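You operate a simulated robot arm through the tools that you are given. There is no shell and no other tool. Be economical: measure what you need, move in short steps, check, and stop when the job is done.

You run a simulated two-armed robot. Do the job below in one go: nothing can be reset, and whatever is moved stays where it is left.

Task
Pick up the short purple spool with one hand, pass it to the other hand and put it on the spot under the hopper. Stack the steel box labelled "return" from the right end of the ice tank top on top of the steel box labelled "supply". Fetch the brown brush and set it in the purple tray. Any order will do. Set down upright: short purple spool.
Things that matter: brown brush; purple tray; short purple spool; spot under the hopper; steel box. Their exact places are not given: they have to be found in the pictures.

It is judged by the outcome, as a careful person would: the job done as asked, and still so three seconds after it is handed in. It fails if anything else is knocked over, pushed out of place, dropped, spilled or broken.

Robot
Two 7-joint arms with two-finger grippers on one trunk, on a base that drives. Base frame: it is fixed to the floor where the robot stands at the start and does not move with it; the origin is under the middle of the robot, x ahead of it, y to its left, z up. Readings come in m, degrees, newtons and seconds.
The left shoulder is at the start at [0.024, 0.215, 1.081], the right one opposite. With the tool pointing down near the work surface each hand reaches from about 0.1 to 0.7 m from the robot's upright axis, wherever it stands, measured 20 degrees to its own side. Places, roughly: brown brush [3, 2.5, 0.5]; purple tray [0.75, 5.75, 0.75]; spot under the hopper (17x17 cm) [1.9, 4.1, 0.84]; steel box [1.75, -0.5, 0.75]. Payload 2.2 kg a hand.
Tool frame (each hand has its own): the origin (TCP) lies between the finger pads and is the grasp point; the fingertips stand 0.019 m ahead of it; z points along the fingers, y is the line along which they close. The gripper opens to 0.116 m. The gripper's body begins 0.07 m behind the TCP.
Orientation is told as [roll, pitch, yaw] about the base's x, y, z axes, in that order, counted from this pose: with the fingers straight down and closing along the base's y, the tool's x points along the base's -x, its y along +y and its z along -z.

Tools
- The arms move only by the tool play_rows. It takes "left_commands", "right_commands" or both (then of equal length, played together; a hand with none holds still); each is a list of rows, each a list of 6 numbers: the shift along the tool's x, y, z in cm, then the turn, a rotation vector about the tool's x, y, z in rad. In form: [[tx, ty, tz, wx, wy, wz], ...]. A call has 1 to 20 rows; each row shifts and turns the commanded pose from where the row before left it, along the tool's axes as they then stand. "left_fingers" and "right_fingers" are, for a hand that has rows, the opening, from 0 (shut) to 1 (fully open), set as the call begins (left out, the last holds). Rows are played at 5 a second. More than 0.05 m and 8.6 degrees between two rows, or a gripper value outside its range, and nothing of the call is played. Where a pose cannot be reached the arm comes as near as it can. A force on the tool above 40 N (or 10 N above the force at the start of the call, whichever is more), or a blocked arm, ends the call early, and 0.2 s more pass. Each finger halts on what it meets, pressing with about 39 N; the grip force reading is that of the motor and also rises with nothing between the fingers. The clock runs only during rows and for 0.2 s after the last one: add rows that do not move to give the fingers time. It gives the time, the measured TCP pose, the force on the tool (base axes), the opening and the grip force at its end, in the units of the frame above (readings bear some noise), with the torque about the TCP (base axes, N m) and any sound that the robot's microphone picked up.
- Cameras (640 x 400 px; columns grow to the right, rows downward): "scene" is now at [0.1365, 0.0023, 1.2979]; the picture's right is [0.04, -1.00, -0.00], its down [-0.11, -0.00, -0.99] and it looks along [0.99, 0.04, -0.11] (base axes); focal length 256 px, centre (320, 200). "left" rides on the left gripper at [0.069, 0.015, -0.097] in its tool frame; the picture's right is [-0.21, 0.98, 0.00], its down [-0.76, -0.17, -0.63] and it looks along [-0.62, -0.14, 0.77] (tool axes); focal length 251 px, centre (320, 200). "right" rides on the right gripper at [0.069, -0.015, -0.097] in its tool frame; the picture's right is [0.21, 0.98, 0.00], its down [-0.76, 0.17, -0.63] and it looks along [-0.62, 0.14, 0.77] (tool axes); focal length 251 px, centre (320, 200).
- camera(camera): a new picture of that camera. No time passes.
- slide_trunk(by): slides the trunk up (or, below 0, down) by that many m; the arms and the scene camera ride with it, the base frame stays. It gives what a move gives, with no picture.
- steer(legs): drives the robot by 1 to 6 legs, each [ahead, left, turn to the left] in m, m and degrees, along the robot's own axes; the way and the turn of a leg run together, so that a leg with both is an arc; at most 1.5 m and 180 degrees a leg. The arms and the cameras ride along, it lands a little off, and it stops where it bumps. It gives what a move gives.
- pan_tilt(pan, tilt): turns the head with the scene camera to pan (to the left, within 80 degrees either way) and tilt (down, from -29 to 69), counted from straight ahead of the robot. It gives what a move gives.
- pixel_to_xyz(camera, pixels): for up to 12 pixels [column, row] of the newest picture of that camera ("zoom" is the newest enlarged one), the place [x, y, z] in the base frame of the surface seen there, good to about 0.002 m. No time passes.
- close_up(camera, box): a new picture of the part [left, top, right, bottom] of that camera's present view, enlarged. No time passes.
- close_job(): hands the job in; it is judged then, once.

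Work in short steps. Measure before you move; look again where a grasp or a placing could have gone wrong, and mend it. You have 110 turns and 92 pictures in all, those below and enlarged ones among them. Open the grippers and draw the arms clear of the work before you hand the job in, unless the task says otherwise; then end with one line.

The tools are called after "Request:" as name(argument=value, ...) on one line, values as JSON. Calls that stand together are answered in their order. play_rows: Moves the arms, as the interface text tells. Its arguments: {"type":"object","properties":{"left_commands":{"type":"array"},"left_fingers":{"type":"number"},"right_commands":{"type":"array"},"right_fingers":{"type":"number"}},"required":[]} The other tools are called the same way: slide_trunk (by) slides the trunk up or down; steer (legs) drives the base; pan_tilt (pan, tilt) turns the head that bears the scene camera; camera (camera) takes a picture; pixel_to_xyz (camera, pixels) gives the place of the surface under pixels of a picture; close_up (camera, box) takes an enlarged picture of a part of a camera's view; close_job () hands the job in.

At the start:

```text
t: 0.0
left_tcp_pos: [0.5571, 0.2329, 1.2584]
left_tool_rot: [0.0, 0.1, 0.0]
left_force: [-1.2, 0.2, -1.2]
left_ft_torque: [0.02, 0.0, 0.03]
left_finger_gap: 0.116
left_grasp_force: 0.0
right_tcp_pos: [0.4297, -0.1993, 1.2656]
right_tool_rot: [0.1, -0.1, 0.0]
right_force: [0.4, 0.5, -0.4]
right_ft_torque: [0.01, -0.02, 0.0]
right_finger_gap: 0.1161
right_grasp_force: 0.0
trunk travel left (down, up): [-0.225, 0.265]
robot x, y, heading: [0.0022, 0.0015, 0.0]
head pan, tilt: [2.3, 5.8]
```

scene: 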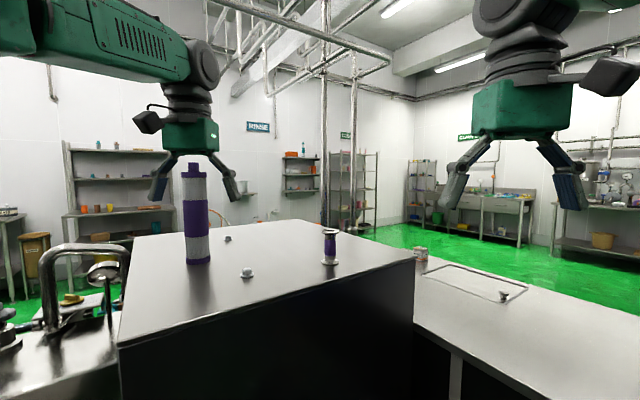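
right: 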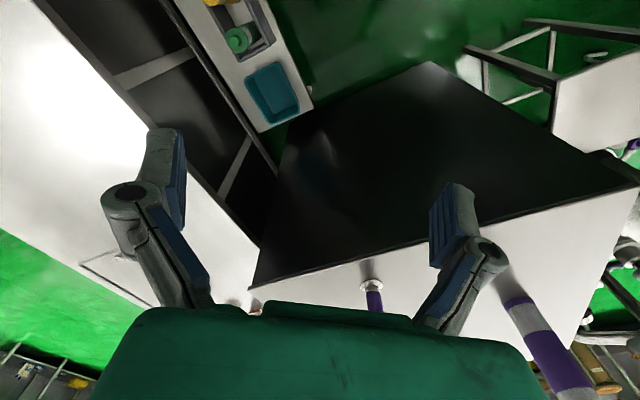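
left: 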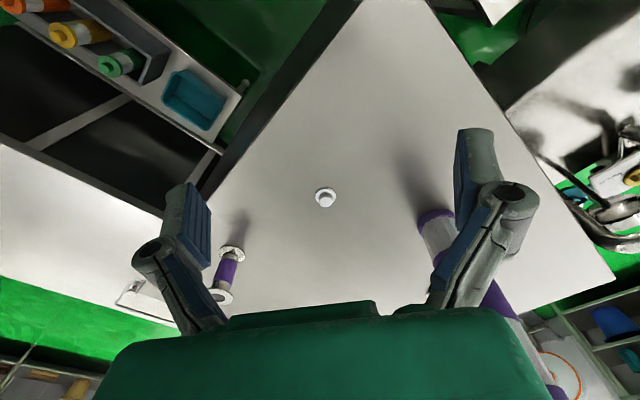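

The scene shows the short purple spool near (330,245) and small boxes near (421,254); I measure these and the table edges.

Request:
pixel_to_xyz(camera="scene", pixels=[[330, 231], [330, 248], [330, 262], [421, 254], [195, 165], [197, 262], [247, 273], [228, 238], [120, 345], [413, 258], [505, 297], [275, 222]])

Request:
close_up(camera="scene", box=[300, 200, 540, 350])

Request:
pan_tilt(pan=-45, tilt=30)

Request:
camera(camera="scene")

Request:
pan_tilt(pan=60, tilt=20)

Request:
camera(camera="scene")

```text
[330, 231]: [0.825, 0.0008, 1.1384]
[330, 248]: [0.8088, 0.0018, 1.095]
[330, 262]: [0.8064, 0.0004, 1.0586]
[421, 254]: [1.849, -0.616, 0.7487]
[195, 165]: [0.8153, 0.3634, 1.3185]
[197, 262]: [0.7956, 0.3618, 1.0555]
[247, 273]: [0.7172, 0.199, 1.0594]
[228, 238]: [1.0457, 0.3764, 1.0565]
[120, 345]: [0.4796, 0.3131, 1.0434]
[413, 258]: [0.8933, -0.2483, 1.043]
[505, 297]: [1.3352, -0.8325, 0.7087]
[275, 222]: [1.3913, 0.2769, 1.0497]
```

```text
2.67 times, centred on (420, 275) of scene
```

zoom: 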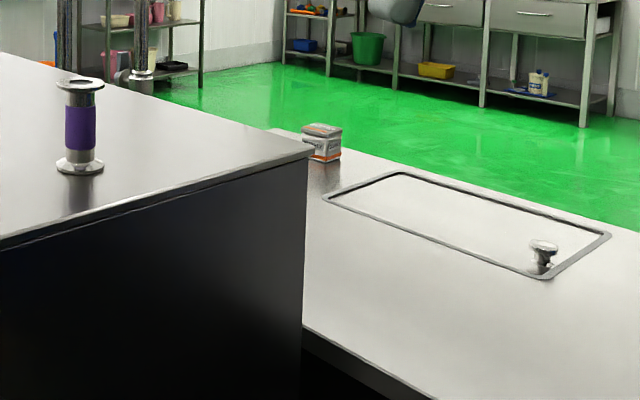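

```text
t: 1.1
left_tcp_pos: [0.5555, 0.2326, 1.2598]
left_tool_rot: [0.0, -0.1, 0.0]
left_force: [0.1, 0.3, 0.4]
left_ft_torque: [0.01, -0.01, 0.0]
left_finger_gap: 0.1161
left_grasp_force: 0.1
right_tcp_pos: [0.4267, -0.2001, 1.2662]
right_tool_rot: [0.1, -0.1, 0.1]
right_force: [-0.2, 0.7, -0.1]
right_ft_torque: [0.01, -0.01, 0.01]
right_finger_gap: 0.116
right_grasp_force: 0.1
trunk travel left (down, up): [-0.225, 0.265]
robot x, y, heading: [0.0009, 0.0007, 0.2]
head pan, tilt: [-45.0, 30.0]
```

```text
87 pictures are left
```

scene: 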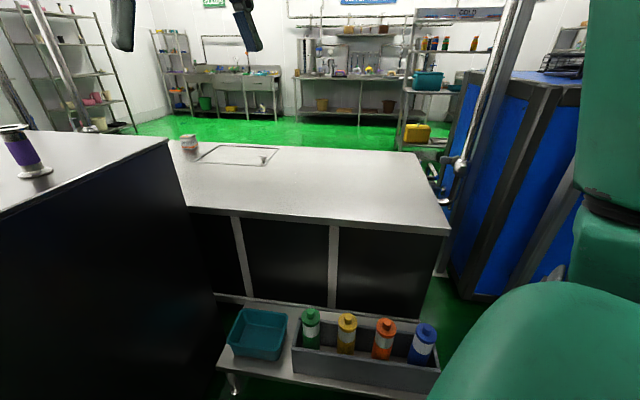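

```text
t: 3.0
left_tcp_pos: [0.5551, 0.2324, 1.2598]
left_tool_rot: [0.0, -0.1, 0.0]
left_force: [-0.1, 0.2, -0.3]
left_ft_torque: [0.0, 0.01, 0.0]
left_finger_gap: 0.116
left_grasp_force: 0.1
right_tcp_pos: [0.4271, -0.1988, 1.2669]
right_tool_rot: [0.0, 0.0, -0.1]
right_force: [-0.2, 0.4, -0.1]
right_ft_torque: [0.0, 0.01, -0.02]
right_finger_gap: 0.116
right_grasp_force: 0.1
trunk travel left (down, up): [-0.225, 0.265]
robot x, y, heading: [0.0003, -0.002, 0.0]
head pan, tilt: [60.0, 20.0]
```

```text
86 pictures are left
```

scene: 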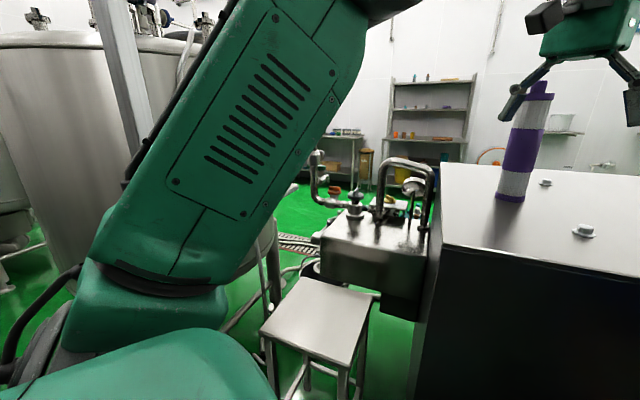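

The spool stands at about (0.815, 0, 1.05–1.14). I look down ahead to find the table edge and the free way.

Request:
pan_tilt(pan=0, tilt=50)

Request:
camera(camera="scene")

Request:
pixel_to_xyz(camera="scene", pixels=[[320, 200], [320, 250], [320, 300], [320, 350], [320, 390], [150, 300], [500, 300], [560, 300], [80, 300], [320, 110]])

```text
t: 4.3
left_tcp_pos: [0.5555, 0.2316, 1.2602]
left_tool_rot: [0.0, -0.1, 0.1]
left_force: [0.1, -0.3, -0.4]
left_ft_torque: [-0.03, -0.04, 0.02]
left_finger_gap: 0.1158
left_grasp_force: 0.1
right_tcp_pos: [0.4269, -0.199, 1.2673]
right_tool_rot: [0.0, -0.1, -0.1]
right_force: [-0.4, 0.8, -0.1]
right_ft_torque: [-0.03, 0.01, 0.01]
right_finger_gap: 0.1157
right_grasp_force: 0.1
trunk travel left (down, up): [-0.225, 0.265]
robot x, y, heading: [0.0001, -0.0002, -0.2]
head pan, tilt: [0.0, 50.0]
```

```text
85 pictures are left
```

scene: 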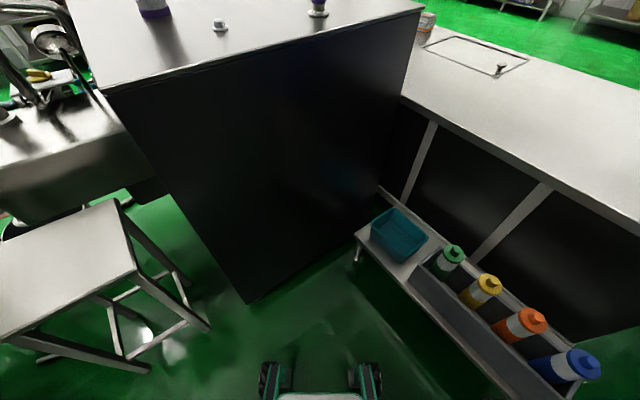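

```text
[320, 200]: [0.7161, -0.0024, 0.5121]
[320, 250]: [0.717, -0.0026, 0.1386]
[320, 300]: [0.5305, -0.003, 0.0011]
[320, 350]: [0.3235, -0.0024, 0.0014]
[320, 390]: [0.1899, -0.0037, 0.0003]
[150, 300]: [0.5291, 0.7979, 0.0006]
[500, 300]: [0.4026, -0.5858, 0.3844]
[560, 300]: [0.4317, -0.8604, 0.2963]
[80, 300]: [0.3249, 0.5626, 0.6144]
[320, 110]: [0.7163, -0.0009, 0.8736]
```

The cabinet's slanted front is at x≈0.71 on my centreline, with the corner at (0.48,0.31). I draw the left hand back from the tall column, then drive ahead 0.15 m.

Request:
play_rows(left_commands=[[4, 0, 0, 0, 0, 0], [4, 0, 0, 0, 0, 0], [4, 0, 0, 0, 0, 0], [4, 0, 0, 0, 0, 0]])

Request:
steer(legs=[[0.15, 0, 0]])

Request:
camera(camera="right")

Request:
pan_tilt(pan=0, tilt=25)

Request:
camera(camera="scene")

```text
t: 5.3
left_tcp_pos: [0.3933, 0.2384, 1.2576]
left_tool_rot: [-0.3, -0.3, 0.0]
left_force: [-0.5, 0.4, -0.8]
left_ft_torque: [0.0, -0.03, 0.01]
left_finger_gap: 0.1161
left_grasp_force: 0.1
right_tcp_pos: [0.4252, -0.1926, 1.2678]
right_tool_rot: [-0.3, -0.2, 0.0]
right_force: [-0.2, 0.0, -0.4]
right_ft_torque: [-0.04, -0.01, -0.02]
right_finger_gap: 0.1158
right_grasp_force: 0.1
trunk travel left (down, up): [-0.225, 0.265]
robot x, y, heading: [0.003, 0.0039, -0.0]
head pan, tilt: [0.0, 50.0]
```

```text
t: 6.6
left_tcp_pos: [0.5431, 0.2261, 1.2585]
left_tool_rot: [0.2, -0.1, 0.1]
left_force: [-0.7, -1.5, -0.1]
left_ft_torque: [0.06, -0.01, 0.01]
left_finger_gap: 0.1161
left_grasp_force: 0.1
right_tcp_pos: [0.5753, -0.2038, 1.2656]
right_tool_rot: [0.3, -0.2, -0.1]
right_force: [-0.1, 0.1, -0.4]
right_ft_torque: [0.05, 0.01, 0.0]
right_finger_gap: 0.116
right_grasp_force: 0.1
trunk travel left (down, up): [-0.225, 0.265]
robot x, y, heading: [0.1478, -0.0021, -0.1]
head pan, tilt: [0.0, 50.0]
```

```text
84 pictures are left
```

right: 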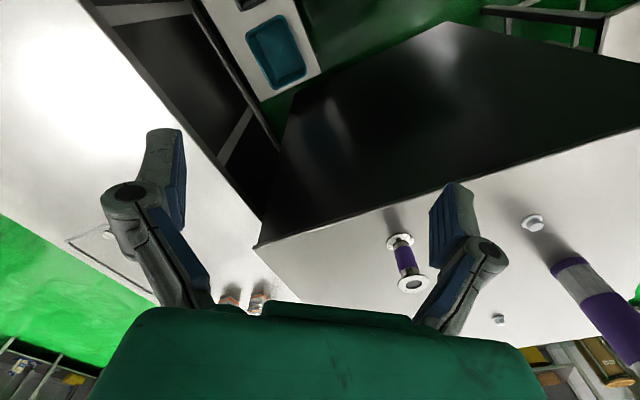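

```text
t: 7.5
left_tcp_pos: [0.5404, 0.2283, 1.2597]
left_tool_rot: [0.1, -0.3, 0.0]
left_force: [-0.5, 0.9, 0.6]
left_ft_torque: [0.03, 0.01, -0.01]
left_finger_gap: 0.1158
left_grasp_force: 0.1
right_tcp_pos: [0.5741, -0.202, 1.2677]
right_tool_rot: [0.0, -0.2, 0.0]
right_force: [0.0, 0.1, 0.1]
right_ft_torque: [0.01, 0.01, 0.0]
right_finger_gap: 0.1162
right_grasp_force: 0.1
trunk travel left (down, up): [-0.225, 0.265]
robot x, y, heading: [0.149, 0.0002, 0.4]
head pan, tilt: [0.0, 25.0]
```

```text
83 pictures are left
```

scene: 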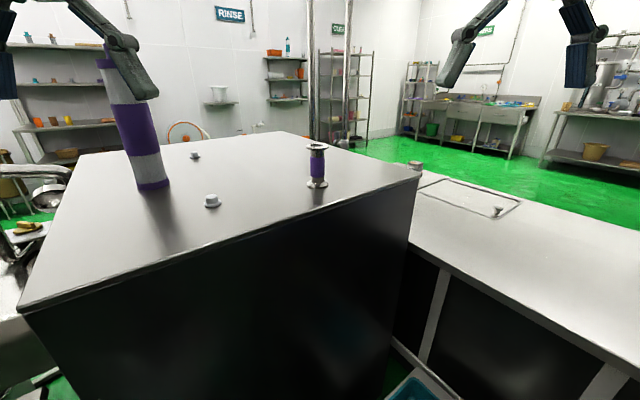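

The spool is at scene (317,165); I zoom for its exact shape.

Request:
close_up(camera="scene", box=[277, 135, 357, 195])

Request:
pixel_to_xyz(camera="zoom", pixels=[[320, 90], [320, 72], [250, 85], [385, 85], [320, 250], [285, 250], [355, 250], [320, 400], [320, 150], [320, 350]])

```text
6.67 times, centred on (317, 165) of scene
```

zoom: 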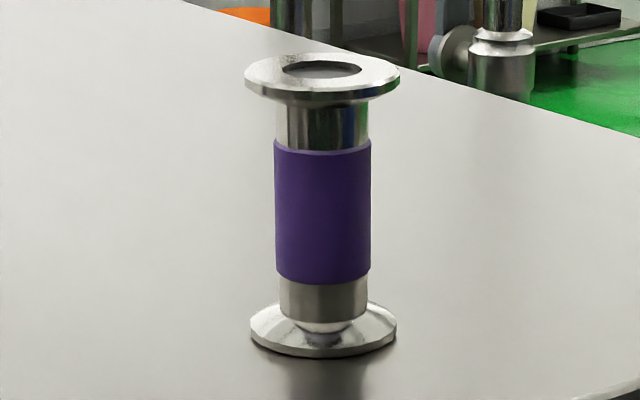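

```text
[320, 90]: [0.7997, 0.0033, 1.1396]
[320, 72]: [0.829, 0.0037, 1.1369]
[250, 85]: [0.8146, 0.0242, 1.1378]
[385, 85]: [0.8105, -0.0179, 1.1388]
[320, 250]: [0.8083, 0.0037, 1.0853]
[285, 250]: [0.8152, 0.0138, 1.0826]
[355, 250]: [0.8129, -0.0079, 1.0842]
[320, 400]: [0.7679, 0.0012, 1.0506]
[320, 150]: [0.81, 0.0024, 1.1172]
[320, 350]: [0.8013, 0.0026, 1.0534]
```

Spool axis ≈(0.823,0.003), top flange z 1.139, diameter ≈0.05. I bring the right hand above it.

Request:
play_rows(right_commands=[[-3.56, 2.93, 0, 0, 0, 0], [-3.56, 2.93, 0, 0, 0, 0], [-3.56, 2.93, 0, 0, 0, 0], [-3.56, 2.93, 0, 0, 0, 0], [-3.56, 2.93, 0, 0, 0, 0], [-3.56, 2.93, 0, 0, 0, 0], [-3.56, 2.93, 0, 0, 0, 0], [0, 0, 4, 0, 0, 0]])

Request:
camera(camera="right")

```text
t: 9.3
left_tcp_pos: [0.5392, 0.2331, 1.2593]
left_tool_rot: [-0.1, -0.4, 0.2]
left_force: [-0.2, 0.3, 0.4]
left_ft_torque: [-0.02, -0.06, -0.03]
left_finger_gap: 0.1162
left_grasp_force: 0.0
right_tcp_pos: [0.7131, -0.082, 1.2254]
right_tool_rot: [0.0, -0.4, 0.0]
right_force: [0.0, -0.3, -1.0]
right_ft_torque: [-0.04, -0.03, 0.0]
right_finger_gap: 0.1161
right_grasp_force: 0.0
right hand out of reach, approached as far as the arm can: row 5, 6, 7
trunk travel left (down, up): [-0.225, 0.265]
robot x, y, heading: [0.15, -0.0017, 0.4]
head pan, tilt: [0.0, 25.0]
```

```text
81 pictures are left
```

right: 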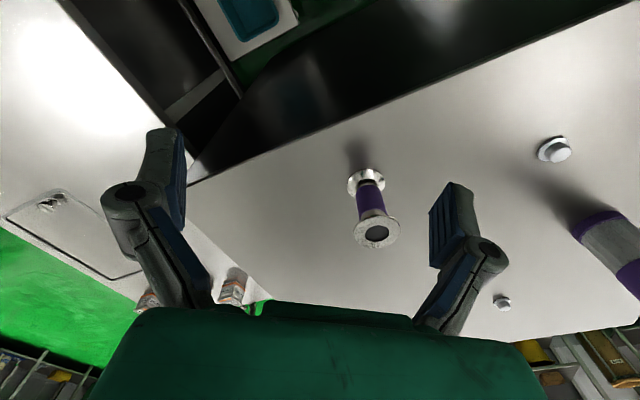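

The arm is too low and short for this reach; I raise the trunk and turn the base left 15° so the right shoulder comes closer.

Request:
slide_trunk(by=0.22)

Request:
steer(legs=[[0, 0, 15]])

```text
t: 11.7
left_tcp_pos: [0.5416, 0.2334, 1.4777]
left_tool_rot: [0.0, -0.2, 0.2]
left_force: [0.6, 0.2, 0.3]
left_ft_torque: [-0.02, 0.0, 0.02]
left_finger_gap: 0.1162
left_grasp_force: 0.1
right_tcp_pos: [0.7167, -0.0831, 1.4438]
right_tool_rot: [-0.1, -0.2, 0.1]
right_force: [-0.5, -0.1, 1.0]
right_ft_torque: [0.02, -0.03, 0.01]
right_finger_gap: 0.1156
right_grasp_force: 0.1
trunk travel left (down, up): [-0.445, 0.045]
robot x, y, heading: [0.1457, -0.0014, 0.1]
head pan, tilt: [0.0, 25.0]
```

```text
t: 12.9
left_tcp_pos: [0.4711, 0.3187, 1.4788]
left_tool_rot: [0.3, -0.2, 15.1]
left_force: [0.6, -0.3, -0.7]
left_ft_torque: [-0.01, -0.01, 0.01]
left_finger_gap: 0.1161
left_grasp_force: 0.0
right_tcp_pos: [0.7205, 0.0587, 1.4434]
right_tool_rot: [0.3, -0.2, 14.9]
right_force: [0.8, 0.1, 1.3]
right_ft_torque: [0.04, -0.03, -0.04]
right_finger_gap: 0.1161
right_grasp_force: 0.1
trunk travel left (down, up): [-0.445, 0.045]
robot x, y, heading: [0.149, -0.0016, 15.1]
head pan, tilt: [0.0, 25.0]
```

Now move the right hand to 6 cm above the spool flange.

Request:
play_rows(right_commands=[[0, 0, 4, 0, 0, 0], [-1.41, -1.34, 4, 0, 0, 0], [-1.41, -1.34, 4, 0, 0, 0], [-1.41, -1.34, 4, 0, 0, 0], [-1.41, -1.34, 4, 0, 0, 0], [-1.41, -1.34, 4, 0, 0, 0], [-1.41, -1.34, 0, 0, 0, 0]])

Request:
camera(camera="right")

```text
t: 14.6
left_tcp_pos: [0.465, 0.3225, 1.4785]
left_tool_rot: [0.1, -0.4, 15.0]
left_force: [0.0, -0.8, -0.2]
left_ft_torque: [0.0, 0.01, 0.03]
left_finger_gap: 0.1159
left_grasp_force: 0.0
right_tcp_pos: [0.8175, 0.0085, 1.2069]
right_tool_rot: [0.1, -0.4, 15.0]
right_force: [-0.1, -0.6, 0.0]
right_ft_torque: [0.0, 0.03, 0.01]
right_finger_gap: 0.1161
right_grasp_force: 0.1
trunk travel left (down, up): [-0.445, 0.045]
robot x, y, heading: [0.1504, -0.0064, 15.6]
head pan, tilt: [0.0, 25.0]
```

```text
80 pictures are left
```

right: 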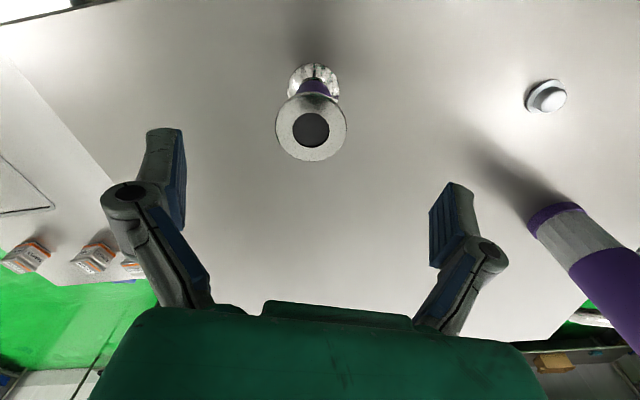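

Measure the flange in the right camera around (311,130).

Request:
pixel_to_xyz(camera="right", pixels=[[280, 128], [344, 128], [311, 105], [311, 157], [290, 110], [334, 110], [330, 150], [290, 148]])

```text
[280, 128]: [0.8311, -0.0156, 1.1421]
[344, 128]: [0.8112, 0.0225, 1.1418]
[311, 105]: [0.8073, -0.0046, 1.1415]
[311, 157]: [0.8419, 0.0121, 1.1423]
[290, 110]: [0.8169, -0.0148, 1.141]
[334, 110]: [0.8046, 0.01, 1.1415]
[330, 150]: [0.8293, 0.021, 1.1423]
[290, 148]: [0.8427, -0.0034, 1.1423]
```

Flange centre (0.824,0.004), top 1.142. Correct by a few mm, lower 8 cm and close.

Request:
play_rows(right_commands=[[-0.5, -0.6, 2, 0, 0, 0], [0, 0, 3, 0, 0, 0], [0, 0, 3, 0, 0, 0]])

Request:
play_rows(right_commands=[[0, 0, 0, 0, 0, 0], [0, 0, 0, 0, 0, 0], [0, 0, 0, 0, 0, 0], [0, 0, 0, 0, 0, 0]], right_fingers=0)

Request:
camera(camera="right")

```text
t: 15.3
left_tcp_pos: [0.4641, 0.3244, 1.4783]
left_tool_rot: [0.0, -0.3, 15.0]
left_force: [0.3, -0.5, 0.0]
left_ft_torque: [0.0, 0.01, 0.0]
left_finger_gap: 0.1159
left_grasp_force: 0.0
right_tcp_pos: [0.8252, 0.0059, 1.1265]
right_tool_rot: [0.0, -0.3, 14.9]
right_force: [0.2, -0.6, 0.6]
right_ft_torque: [-0.02, 0.02, 0.0]
right_finger_gap: 0.1162
right_grasp_force: 0.1
trunk travel left (down, up): [-0.445, 0.045]
robot x, y, heading: [0.1475, 0.0005, 15.0]
head pan, tilt: [0.0, 25.0]
```

```text
t: 16.4
left_tcp_pos: [0.4654, 0.3215, 1.4803]
left_tool_rot: [0.1, -0.3, 15.0]
left_force: [-0.5, 0.6, 0.5]
left_ft_torque: [0.04, 0.04, 0.03]
left_finger_gap: 0.1161
left_grasp_force: 0.2
right_tcp_pos: [0.8264, 0.003, 1.1251]
right_tool_rot: [0.1, -0.3, 14.9]
right_force: [-0.7, -0.9, 0.1]
right_ft_torque: [-0.01, 0.01, -0.02]
right_finger_gap: 0.0423
right_grasp_force: 39.0
trunk travel left (down, up): [-0.445, 0.045]
robot x, y, heading: [0.1518, -0.0035, 15.2]
head pan, tilt: [0.0, 25.0]
```

```text
79 pictures are left
```

right: 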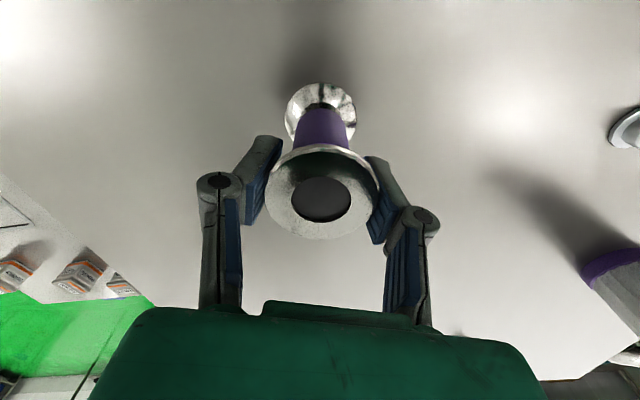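

Gripped at 42 mm. Lift 16 cm and retract toward the robot, then check.

Request:
play_rows(right_commands=[[0, 0, -2, 0, 0, 0], [0, 0, -4, 0, 0, 0], [0, 0, -4, 0, 0, 0], [0, 0, -4, 0, 0, 0], [0, 0, -4, 0, 0, 0], [4, 0, -2, 0, 0, 0], [4, 0, 0, 0, 0, 0], [4, 0, 0, 0, 0, 0], [4, 0, 0, 0, 0, 0], [4, 0, 0, 0, 0, 0]])

Request:
pan_tilt(pan=0, tilt=25)

Request:
camera(camera="scene")

Request:
camera(camera="left")

```text
t: 18.6
left_tcp_pos: [0.4617, 0.3212, 1.4792]
left_tool_rot: [0.0, -0.5, 15.0]
left_force: [-0.3, 0.9, 0.7]
left_ft_torque: [-0.01, 0.0, 0.02]
left_finger_gap: 0.1159
left_grasp_force: 0.0
right_tcp_pos: [0.6291, -0.0502, 1.3278]
right_tool_rot: [0.0, -0.6, 15.0]
right_force: [-0.3, 0.0, -0.2]
right_ft_torque: [0.0, -0.05, 0.0]
right_finger_gap: 0.0
right_grasp_force: 28.6
trunk travel left (down, up): [-0.445, 0.045]
robot x, y, heading: [0.1487, -0.0024, 15.1]
head pan, tilt: [0.0, 25.0]
```

```text
t: 19.1
left_tcp_pos: [0.4629, 0.321, 1.4793]
left_tool_rot: [0.1, -0.4, 15.0]
left_force: [-0.6, 0.2, 0.8]
left_ft_torque: [-0.04, 0.0, -0.01]
left_finger_gap: 0.1161
left_grasp_force: 0.2
right_tcp_pos: [0.6304, -0.0497, 1.3266]
right_tool_rot: [0.2, -0.5, 14.9]
right_force: [0.9, -0.3, 0.3]
right_ft_torque: [0.02, 0.03, 0.02]
right_finger_gap: 0.0002
right_grasp_force: 29.0
trunk travel left (down, up): [-0.445, 0.045]
robot x, y, heading: [0.1509, -0.0016, 15.1]
head pan, tilt: [0.0, 25.0]
```

```text
78 pictures are left
```

scene: 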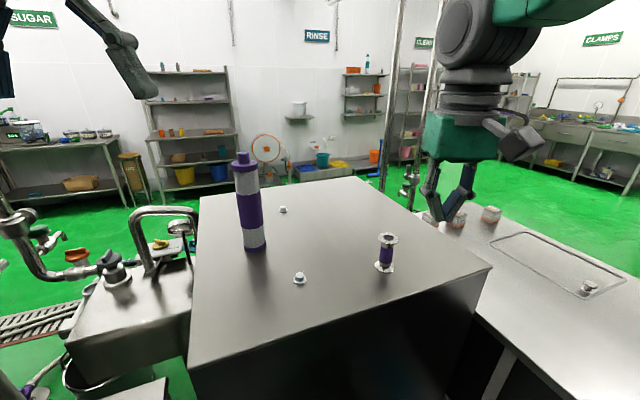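

```text
77 pictures are left
```

left: 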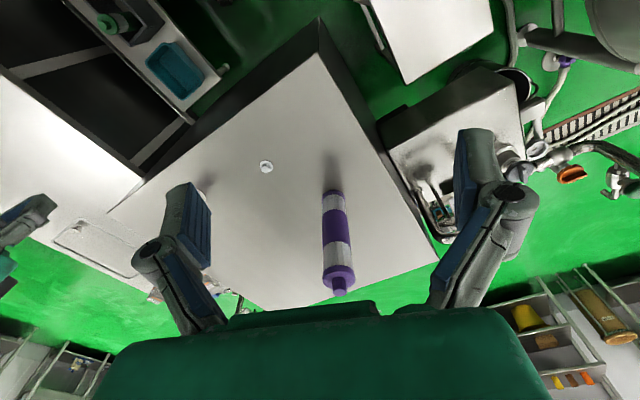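

The spool slipped out but still stands; I gripped it too high on the fingers. I re-measure it before retrying with the pads level with the flange.

Request:
play_rows(right_commands=[[-4, 0, 0, 0, 0, 0], [-4, 0, 0, 0, 0, 0], [-4, 0, 0, 0, 0, 0], [-4, 0, 0, 0, 0, 0], [-4, 0, 4, 0, 0, 0], [0, 0, 4, 0, 0, 0], [0, 0, 4, 0, 0, 0], [0, 0, 0, 0, 0, 0]], right_fingers=1)

Request:
camera(camera="right")

Request:
close_up(camera="right", box=[240, 50, 400, 150])

```text
refused: row 5 steps farther than a row can; nothing moved
```

```text
76 pictures are left
```

right: 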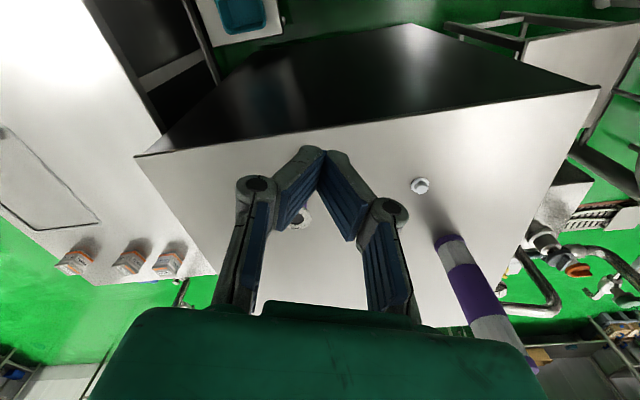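

```text
4.00 times, centred on (320, 100) of right
```

zoom: 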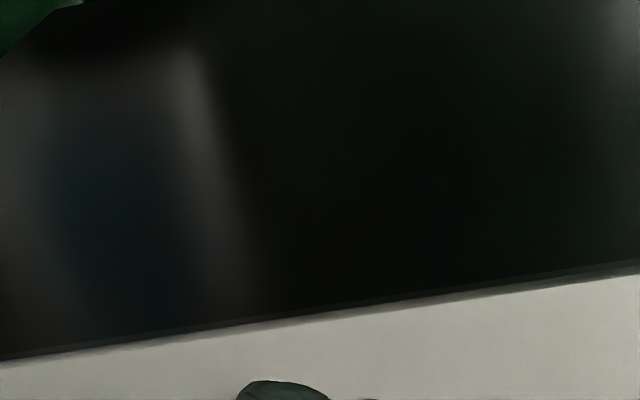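

One row was too long; I replay with shorter steps.

Request:
play_rows(right_commands=[[-4, 0, 0, 0, 0, 0], [-4, 0, 0, 0, 0, 0], [-4, 0, 0, 0, 0, 0], [-4, 0, 0, 0, 0, 0], [-4, 0, 0, 0, 0, 0], [0, 0, 4, 0, 0, 0], [0, 0, 4, 0, 0, 0], [0, 0, 4, 0, 0, 0], [0, 0, 0, 0, 0, 0]], right_fingers=1)

Request:
close_up(camera="right", box=[240, 40, 400, 140])

Request:
camera(camera="right")

```text
t: 21.1
left_tcp_pos: [0.464, 0.3215, 1.4796]
left_tool_rot: [0.2, -0.4, 15.1]
left_force: [-1.1, -0.2, 1.1]
left_ft_torque: [0.01, 0.0, 0.04]
left_finger_gap: 0.1163
left_grasp_force: 0.0
right_tcp_pos: [0.8261, 0.0002, 1.204]
right_tool_rot: [-0.1, -0.4, 14.8]
right_force: [-0.3, -0.3, -0.2]
right_ft_torque: [0.02, -0.06, 0.0]
right_finger_gap: 0.1161
right_grasp_force: 0.1
trunk travel left (down, up): [-0.445, 0.045]
robot x, y, heading: [0.1482, -0.0036, 15.1]
head pan, tilt: [0.0, 25.0]
```

```text
4.00 times, centred on (320, 90) of right
```

zoom: 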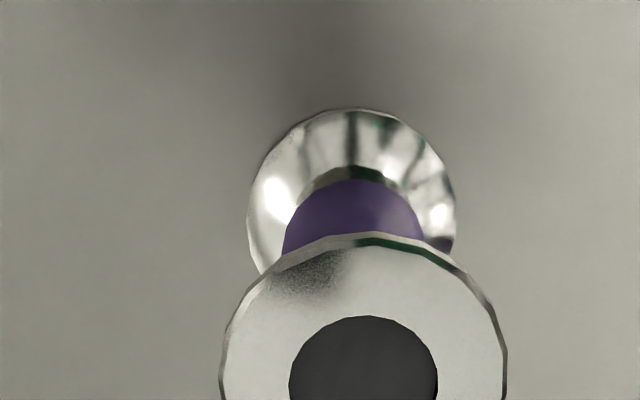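

```text
73 pictures are left
```

right: 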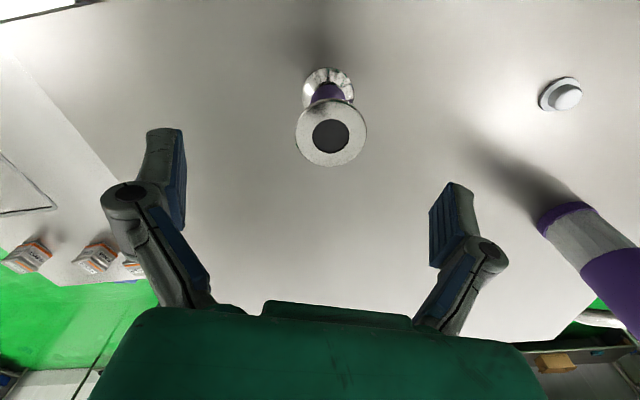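

Measure the flange rim and hole again (rim x 298–365, rows 101–164).

Request:
pixel_to_xyz(camera="right", pixels=[[300, 134], [363, 134], [331, 105], [331, 162], [315, 135], [348, 135], [331, 121], [331, 151]])

```text
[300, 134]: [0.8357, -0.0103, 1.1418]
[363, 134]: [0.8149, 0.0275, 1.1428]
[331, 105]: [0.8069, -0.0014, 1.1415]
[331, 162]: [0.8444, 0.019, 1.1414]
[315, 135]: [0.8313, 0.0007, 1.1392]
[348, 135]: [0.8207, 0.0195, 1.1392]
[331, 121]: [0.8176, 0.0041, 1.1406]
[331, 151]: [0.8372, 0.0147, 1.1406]
```

Spool centre (0.8255,0.0087): shift 8 mm along tool y, lower 6.8 cm, and look before closing.

Request:
play_rows(right_commands=[[-0.1, 0.8, 0, 0, 0, 0], [0, 0, 3, 0, 0, 0], [0, 0, 3.8, 0, 0, 0], [0, 0, 0, 0, 0, 0]])

Request:
camera(camera="right")

```text
t: 22.1
left_tcp_pos: [0.4647, 0.3223, 1.4783]
left_tool_rot: [0.1, -0.3, 14.9]
left_force: [-0.2, 0.4, -0.3]
left_ft_torque: [-0.01, 0.01, -0.02]
left_finger_gap: 0.116
left_grasp_force: 0.0
right_tcp_pos: [0.8254, 0.0104, 1.1357]
right_tool_rot: [0.0, -0.4, 14.9]
right_force: [-0.1, 0.0, -0.7]
right_ft_torque: [-0.01, 0.0, 0.02]
right_finger_gap: 0.1158
right_grasp_force: 0.1
trunk travel left (down, up): [-0.445, 0.045]
robot x, y, heading: [0.1466, -0.0012, 15.1]
head pan, tilt: [0.0, 25.0]
```

```text
72 pictures are left
```

right: 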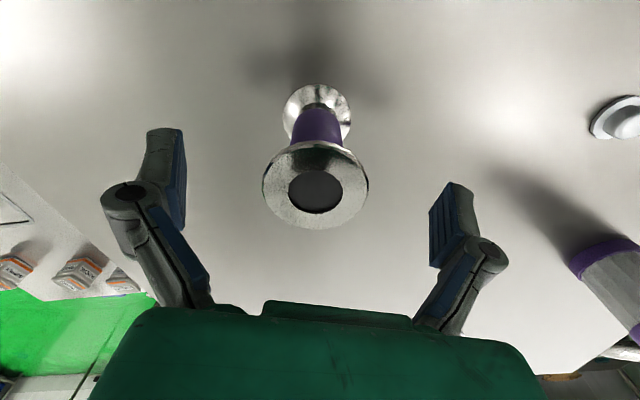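

Flange centre shows at (315,188), about 3–4 mm toward me of the pads; I shift back 3 mm and close.

Request:
play_rows(right_commands=[[0.35, -0.2, 0.1, 0, 0, 0]])

Request:
play_rows(right_commands=[[0, 0, 0, 0, 0, 0], [0, 0, 0, 0, 0, 0], [0, 0, 0, 0, 0, 0], [0, 0, 0, 0, 0, 0]], right_fingers=0)

Request:
play_rows(right_commands=[[0, 0, -1, 0, 0, 0], [0, 0, -1, 0, 0, 0], [0, 0, -1, 0, 0, 0]])

Request:
camera(camera="right")

```text
t: 22.6
left_tcp_pos: [0.4667, 0.3222, 1.4777]
left_tool_rot: [0.1, -0.2, 15.0]
left_force: [-0.4, -0.2, 1.1]
left_ft_torque: [-0.02, -0.02, 0.03]
left_finger_gap: 0.116
left_grasp_force: 0.1
right_tcp_pos: [0.8228, 0.0073, 1.1339]
right_tool_rot: [0.1, -0.3, 14.9]
right_force: [-0.2, 0.6, 0.3]
right_ft_torque: [0.01, -0.01, 0.02]
right_finger_gap: 0.1161
right_grasp_force: 0.0
trunk travel left (down, up): [-0.445, 0.045]
robot x, y, heading: [0.1465, -0.0044, 15.0]
head pan, tilt: [0.0, 25.0]
```

```text
t: 23.6
left_tcp_pos: [0.466, 0.3223, 1.4787]
left_tool_rot: [0.0, -0.4, 15.0]
left_force: [-0.5, -0.1, 0.7]
left_ft_torque: [-0.01, 0.0, -0.01]
left_finger_gap: 0.116
left_grasp_force: 0.1
right_tcp_pos: [0.8222, 0.0076, 1.1343]
right_tool_rot: [-0.1, -0.4, 14.8]
right_force: [-0.2, 1.0, -0.2]
right_ft_torque: [0.04, -0.02, 0.0]
right_finger_gap: 0.0435
right_grasp_force: 39.4
trunk travel left (down, up): [-0.445, 0.045]
robot x, y, heading: [0.1462, -0.0006, 15.1]
head pan, tilt: [0.0, 25.0]
```

```text
t: 24.4
left_tcp_pos: [0.4649, 0.3218, 1.4791]
left_tool_rot: [0.1, -0.3, 14.9]
left_force: [0.6, 0.4, 0.4]
left_ft_torque: [-0.02, -0.02, -0.02]
left_finger_gap: 0.116
left_grasp_force: 0.1
right_tcp_pos: [0.8219, 0.0081, 1.1669]
right_tool_rot: [0.1, -0.3, 15.0]
right_force: [0.2, -0.2, -2.9]
right_ft_torque: [0.01, 0.02, 0.02]
right_finger_gap: 0.0435
right_grasp_force: 38.7
trunk travel left (down, up): [-0.445, 0.045]
robot x, y, heading: [0.1521, -0.0045, 14.9]
head pan, tilt: [0.0, 25.0]
```

```text
71 pictures are left
```

right: 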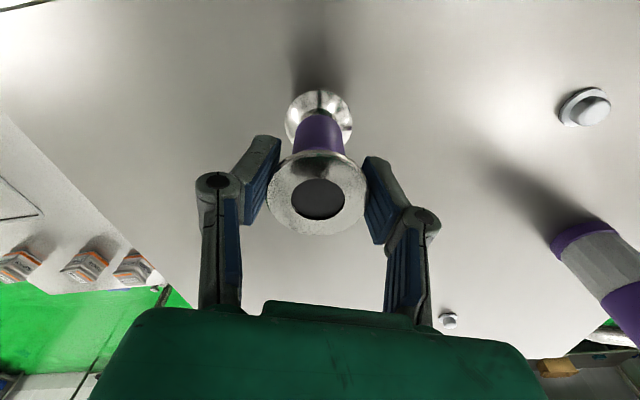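

Spool is held (load −2.9 N). I lift and retract, rotating later; then look toward the hopper to choose the handover pose.

Request:
play_rows(right_commands=[[0, 0, -4, 0, 0, 0], [0, 0, -4, 0, 0, 0], [0, 0, -4, 0, 0, 0], [0, 0, -4, 0, 0, 0], [0, 0, -2, 0, 0, 0], [4, 2, 0, 0, 0, 0], [4, 2, 0, 0, 0, 0], [4, 2, 0, 0, 0, 0], [4, 2, 0, 0, 0, 0], [4, 2, 0, 0, 0, 0], [4, 2, 0, 0, 0, 0]])

Request:
pan_tilt(pan=52, tilt=5)

Request:
camera(camera="scene")

```text
t: 26.8
left_tcp_pos: [0.4633, 0.3221, 1.4787]
left_tool_rot: [0.1, -0.4, 14.9]
left_force: [-0.1, -0.8, 1.0]
left_ft_torque: [0.01, 0.01, -0.03]
left_finger_gap: 0.1158
left_grasp_force: 0.2
right_tcp_pos: [0.5555, 0.065, 1.3458]
right_tool_rot: [0.0, -0.4, 14.9]
right_force: [0.5, 0.4, -2.4]
right_ft_torque: [-0.01, -0.01, 0.05]
right_finger_gap: 0.0433
right_grasp_force: 39.2
trunk travel left (down, up): [-0.445, 0.045]
robot x, y, heading: [0.15, 0.0023, 15.2]
head pan, tilt: [0.0, 25.0]
```

```text
t: 28.0
left_tcp_pos: [0.4657, 0.3217, 1.4789]
left_tool_rot: [0.1, -0.3, 14.9]
left_force: [0.0, 0.1, 0.0]
left_ft_torque: [-0.03, -0.03, -0.04]
left_finger_gap: 0.1161
left_grasp_force: 0.1
right_tcp_pos: [0.5584, 0.0638, 1.3442]
right_tool_rot: [0.1, -0.4, 14.9]
right_force: [0.7, -0.1, -2.4]
right_ft_torque: [-0.01, 0.02, -0.02]
right_finger_gap: 0.0432
right_grasp_force: 38.9
trunk travel left (down, up): [-0.445, 0.045]
robot x, y, heading: [0.152, -0.0023, 15.0]
head pan, tilt: [52.0, 5.0]
```

```text
70 pictures are left
```

scene: 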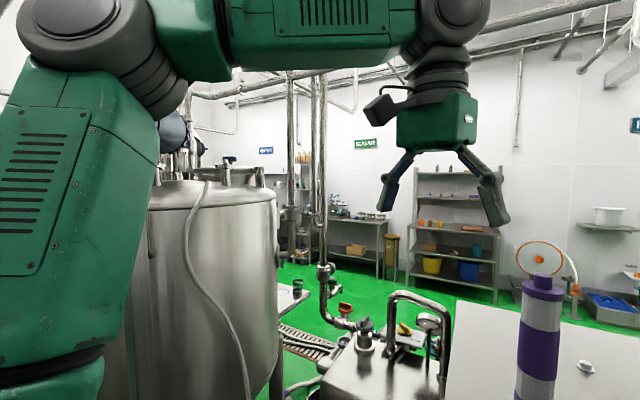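

The hopper isn't visible from here; I do the handover now. First I turn the left hand to point to the robot's right with camera up, and yaw the right hand 90° so its slim side faces the left hand.

Request:
play_rows(left_commands=[[0, 0, 0, 0.1428, 0, 0], [0, 0, 0, 0.1428, 0, 0], [0, 0, 0, 0.1428, 0, 0], [0, 0, 0, 0.1428, 0, 0], [0, 0, 0, 0.1428, 0, 0], [0, 0, 0, 0.1428, 0, 0], [0, 0, 0, 0.1428, 0, 0], [0, 0, 0, 0.1428, 0, 0], [0, 0, 0, 0.1428, 0, 0], [0, 0, 0, 0.1428, 0, 0], [0, 0, 0, 0.1428, 0, 0]], right_commands=[[0, 0, 0, 0, 0, -0.1428], [0, 0, 0, 0, 0, -0.1428], [0, 0, 0, 0, 0, -0.1428], [0, 0, 0, 0, 0, -0.1428], [0, 0, 0, 0, 0, -0.1428], [0, 0, 0, 0, 0, -0.1428], [0, 0, 0, 0, 0, -0.1428], [0, 0, 0, 0, 0, -0.1428], [0, 0, 0, 0, 0, -0.1428], [0, 0, 0, 0, 0, -0.1428], [0, 0, 0, 0, 0, -0.1428]])

Request:
play_rows(left_commands=[[0, 0, 0, 0, 0, -0.1428], [0, 0, 0, 0, 0, -0.1428], [0, 0, 0, 0, 0, -0.1428], [0, 0, 0, 0, 0, -0.1428], [0, 0, 0, 0, 0, -0.1428], [0, 0, 0, 0, 0, -0.1428], [0, 0, 0, 0, 0, -0.1428], [0, 0, 0, 0, 0, -0.1428], [0, 0, 0, 0, 0, -0.1428], [0, 0, 0, 0, 0, -0.1428], [0, 0, 0, 0, 0, -0.1428]])

Request:
pan_tilt(pan=10, tilt=20)

Request:
camera(camera="scene")

Request:
camera(camera="left")

```text
t: 30.4
left_tcp_pos: [0.4657, 0.3227, 1.479]
left_tool_rot: [-89.8, -0.4, 15.2]
left_force: [-0.2, -0.3, -0.4]
left_ft_torque: [-0.02, -0.01, -0.01]
left_finger_gap: 0.1162
left_grasp_force: 0.0
right_tcp_pos: [0.559, 0.063, 1.3448]
right_tool_rot: [-0.3, 0.0, 105.1]
right_force: [-0.8, -0.8, -3.7]
right_ft_torque: [-0.02, -0.02, -0.02]
right_finger_gap: 0.0432
right_grasp_force: 39.3
trunk travel left (down, up): [-0.445, 0.045]
robot x, y, heading: [0.1444, -0.0013, 15.0]
head pan, tilt: [52.0, 5.0]
```

```text
t: 32.8
left_tcp_pos: [0.4658, 0.3219, 1.4788]
left_tool_rot: [-64.6, 89.7, 40.3]
left_force: [-0.3, 0.3, -0.4]
left_ft_torque: [0.01, -0.02, 0.0]
left_finger_gap: 0.116
left_grasp_force: 0.1
right_tcp_pos: [0.558, 0.0623, 1.3467]
right_tool_rot: [-0.2, 0.0, 104.9]
right_force: [-0.2, 0.3, -0.8]
right_ft_torque: [-0.03, -0.01, -0.01]
right_finger_gap: 0.0431
right_grasp_force: 39.1
trunk travel left (down, up): [-0.445, 0.045]
robot x, y, heading: [0.1499, -0.0015, 14.9]
head pan, tilt: [52.0, 5.0]
```

```text
t: 33.9
left_tcp_pos: [0.4654, 0.3222, 1.4799]
left_tool_rot: [-74.9, 89.7, 30.1]
left_force: [0.7, -0.3, 0.2]
left_ft_torque: [0.02, 0.03, -0.01]
left_finger_gap: 0.1161
left_grasp_force: 0.0
right_tcp_pos: [0.5589, 0.0627, 1.3455]
right_tool_rot: [-0.2, 0.0, 105.0]
right_force: [0.4, 0.4, -2.5]
right_ft_torque: [-0.01, 0.02, 0.02]
right_finger_gap: 0.0432
right_grasp_force: 38.8
trunk travel left (down, up): [-0.445, 0.045]
robot x, y, heading: [0.1509, -0.0044, 15.0]
head pan, tilt: [10.0, 20.0]
```

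```text
69 pictures are left
```

scene: 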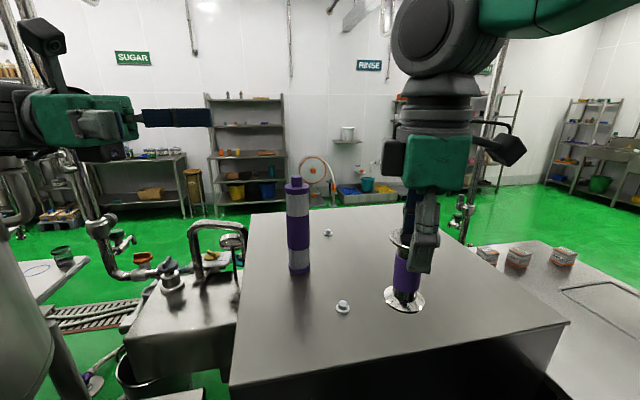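

```text
68 pictures are left
```

left: 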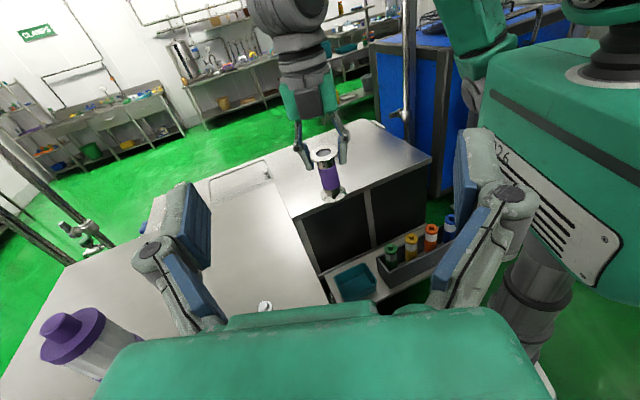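

Both hands are posed well; the spool hangs upright at left-view (330,175). I measure the sleeve from the left camera.

Request:
close_up(camera="left", box=[280, 130, 376, 210])

Request:
pixel_to_xyz(camera="left", pixels=[[330, 178], [329, 170], [332, 188], [323, 155], [334, 193], [321, 178], [339, 178]])

```text
5.00 times, centred on (328, 170) of left
```

zoom: 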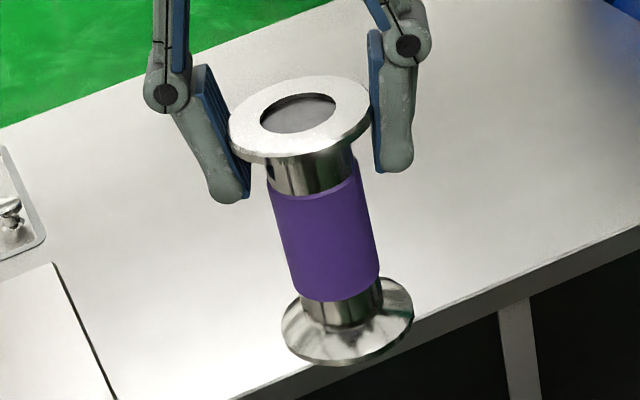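

```text
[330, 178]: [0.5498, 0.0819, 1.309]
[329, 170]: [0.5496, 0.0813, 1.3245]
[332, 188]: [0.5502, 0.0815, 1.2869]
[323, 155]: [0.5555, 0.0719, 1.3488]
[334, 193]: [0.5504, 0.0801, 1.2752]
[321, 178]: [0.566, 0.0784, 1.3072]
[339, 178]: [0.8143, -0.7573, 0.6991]
```

Sleeve axis ≈(0.556,0.066), mid z≈1.306. Lower the left hand and close in most of the way.

Request:
play_rows(left_commands=[[-4, -0.5, 0, 0, 0, 0], [-4, -0.5, 0, 0, 0, 0], [-4, -0.5, 0, 0, 0, 0], [-4, -0.6, 0, 0, 0, 0], [-1.5, 0, 4, 0, 0, 0], [0, 0, 4, 0, 0, 0], [0, 0, 4, 0, 0, 0], [0, 0, 0, 0, 0, 0]], left_fingers=1)

Request:
camera(camera="left")

Request:
pixel_to_xyz(camera="left", pixels=[[320, 120], [320, 130], [320, 140], [320, 150], [320, 160], [310, 140], [330, 140]])

```text
t: 35.6
left_tcp_pos: [0.5188, 0.2151, 1.3036]
left_tool_rot: [-79.0, 89.7, 26.0]
left_force: [0.0, -0.2, -0.6]
left_ft_torque: [0.01, 0.02, -0.01]
left_finger_gap: 0.116
left_grasp_force: 0.1
right_tcp_pos: [0.5591, 0.0638, 1.3458]
right_tool_rot: [-0.3, -0.1, 104.9]
right_force: [0.7, 0.0, -2.2]
right_ft_torque: [0.01, -0.04, 0.01]
right_finger_gap: 0.0431
right_grasp_force: 38.8
trunk travel left (down, up): [-0.445, 0.045]
robot x, y, heading: [0.1469, -0.0016, 15.1]
head pan, tilt: [10.0, 20.0]
```

```text
66 pictures are left
```

left: 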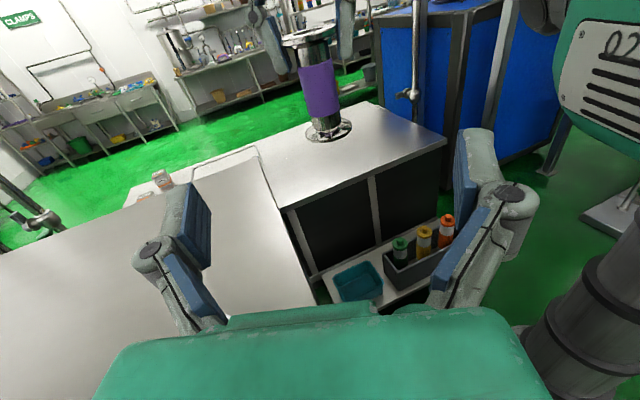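

```text
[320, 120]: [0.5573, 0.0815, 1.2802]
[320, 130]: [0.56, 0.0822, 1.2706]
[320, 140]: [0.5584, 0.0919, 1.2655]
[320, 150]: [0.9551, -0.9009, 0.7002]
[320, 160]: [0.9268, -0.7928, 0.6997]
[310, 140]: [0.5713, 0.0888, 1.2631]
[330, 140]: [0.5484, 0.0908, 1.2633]
```

Sleeve sits at (318,92), right on the approach line. Advance 15 cm in small steps.

Request:
play_rows(left_commands=[[0, 0, 3, 0, 0, 0], [0, 0, 3, 0, 0, 0], [0, 0, 3, 0, 0, 0], [0, 0, 3, 0, 0, 0], [0, 0, 3.1, 0, 0, 0], [0, 0, 0, 0, 0, 0]])

Request:
camera(camera="left")

```text
t: 37.0
left_tcp_pos: [0.5582, 0.0643, 1.3043]
left_tool_rot: [-74.0, 89.5, 31.1]
left_force: [-0.2, -0.5, 0.4]
left_ft_torque: [0.01, -0.03, 0.0]
left_finger_gap: 0.1162
left_grasp_force: 0.1
right_tcp_pos: [0.5578, 0.0619, 1.3458]
right_tool_rot: [-0.4, -0.1, 104.9]
right_force: [0.0, 0.3, -2.9]
right_ft_torque: [-0.01, -0.01, 0.04]
right_finger_gap: 0.043
right_grasp_force: 38.9
trunk travel left (down, up): [-0.445, 0.045]
robot x, y, heading: [0.1493, -0.0005, 15.2]
head pan, tilt: [10.0, 20.0]
```

```text
65 pictures are left
```

left: 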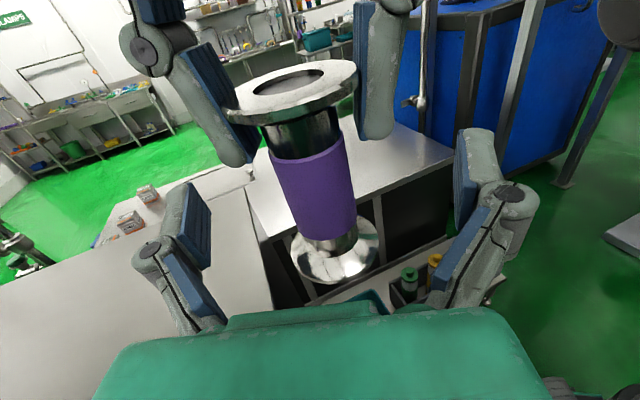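

Sleeve is between the left pads (315,190). Close the left, then release the right.

Request:
play_rows(left_commands=[[0, 0, 0, 0, 0, 0], [0, 0, 0, 0, 0, 0], [0, 0, 0, 0, 0, 0], [0, 0, 0, 0, 0, 0], [0, 0, 0, 0, 0, 0]], left_fingers=0)

Request:
camera(camera="left")

```text
t: 38.2
left_tcp_pos: [0.5578, 0.0649, 1.3032]
left_tool_rot: [-68.8, 89.8, 36.3]
left_force: [5.9, -2.4, -0.6]
left_ft_torque: [0.02, 0.19, 0.21]
left_finger_gap: 0.0211
left_grasp_force: 39.2
right_tcp_pos: [0.5588, 0.0625, 1.3459]
right_tool_rot: [-0.3, -0.1, 105.0]
right_force: [-7.2, 3.2, -0.9]
right_ft_torque: [0.12, 0.11, -0.2]
right_finger_gap: 0.0433
right_grasp_force: 38.8
trunk travel left (down, up): [-0.445, 0.045]
robot x, y, heading: [0.1523, -0.0037, 15.1]
head pan, tilt: [10.0, 20.0]
```

```text
64 pictures are left
```

left: 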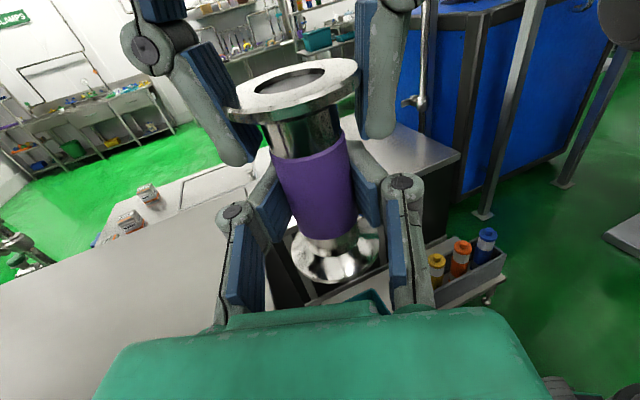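

Left grips the sleeve (21 mm, 39 N). Release the right hand and raise it clear.

Request:
play_rows(right_commands=[[0, 0, 0, 0, 0, 0], [0, 0, 0, 0, 0, 0], [0, 0, 0, 0, 0, 0], [0, 0, -3, 0, 0, 0], [0, 0, -4, 0, 0, 0], [0, 0, -4, 0, 0, 0], [4, 0, 0, 0, 0, 0], [4, 0, 0, 0, 0, 0], [4, 0, 0, 0, 0, 0], [4, 0, 0, 0, 0, 0], [4, 0, 0, 0, 0, 0]], right_fingers=1)

Request:
camera(camera="left")

```text
t: 40.6
left_tcp_pos: [0.557, 0.0627, 1.3029]
left_tool_rot: [-57.9, 89.5, 47.2]
left_force: [-0.6, 0.1, -0.3]
left_ft_torque: [-0.02, -0.03, -0.01]
left_finger_gap: 0.0192
left_grasp_force: 39.0
right_tcp_pos: [0.6079, -0.1336, 1.455]
right_tool_rot: [-0.5, -0.1, 105.0]
right_force: [0.5, 0.4, 0.3]
right_ft_torque: [0.0, -0.03, 0.05]
right_finger_gap: 0.1162
right_grasp_force: 0.1
trunk travel left (down, up): [-0.445, 0.045]
robot x, y, heading: [0.1495, -0.0032, 15.1]
head pan, tilt: [10.0, 20.0]
```

```text
63 pictures are left
```

left: 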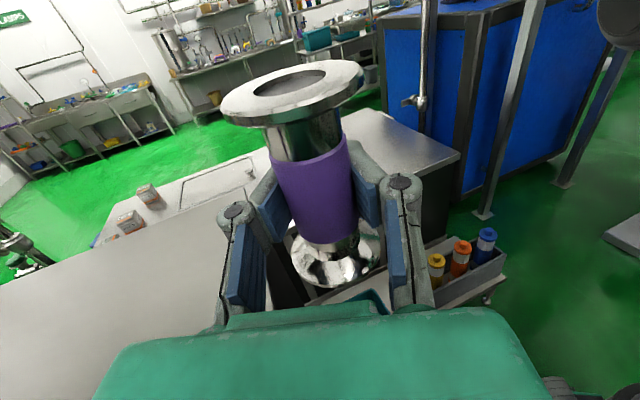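

The spool stays in the left hand, but the gap changed 21→19 mm; I check where the sleeve sits relative to the pads.

Request:
close_up(camera="left", box=[200, 50, 440, 300])

Request:
pixel_to_xyz(camera="left", pixels=[[315, 190], [320, 230], [310, 165], [228, 97], [360, 85], [300, 118], [290, 67], [375, 180], [268, 190]])

```text
1.60 times, centred on (320, 175) of left
```

zoom: 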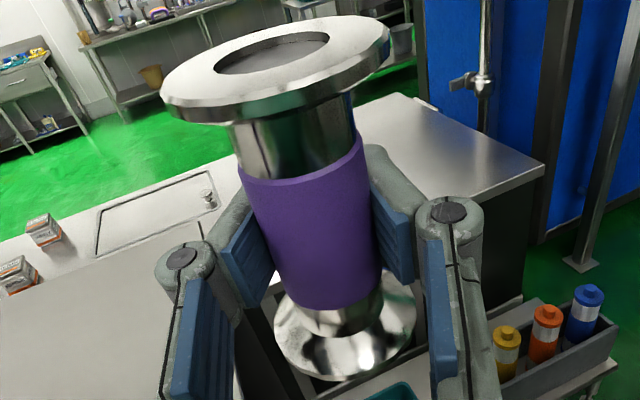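

```text
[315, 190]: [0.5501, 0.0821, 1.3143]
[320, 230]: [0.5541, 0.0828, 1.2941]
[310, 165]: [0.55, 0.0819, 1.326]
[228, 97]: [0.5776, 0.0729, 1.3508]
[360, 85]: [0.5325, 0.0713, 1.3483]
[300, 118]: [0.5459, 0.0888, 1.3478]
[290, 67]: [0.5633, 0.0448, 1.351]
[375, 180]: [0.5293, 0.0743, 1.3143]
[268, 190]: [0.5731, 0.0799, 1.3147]
```

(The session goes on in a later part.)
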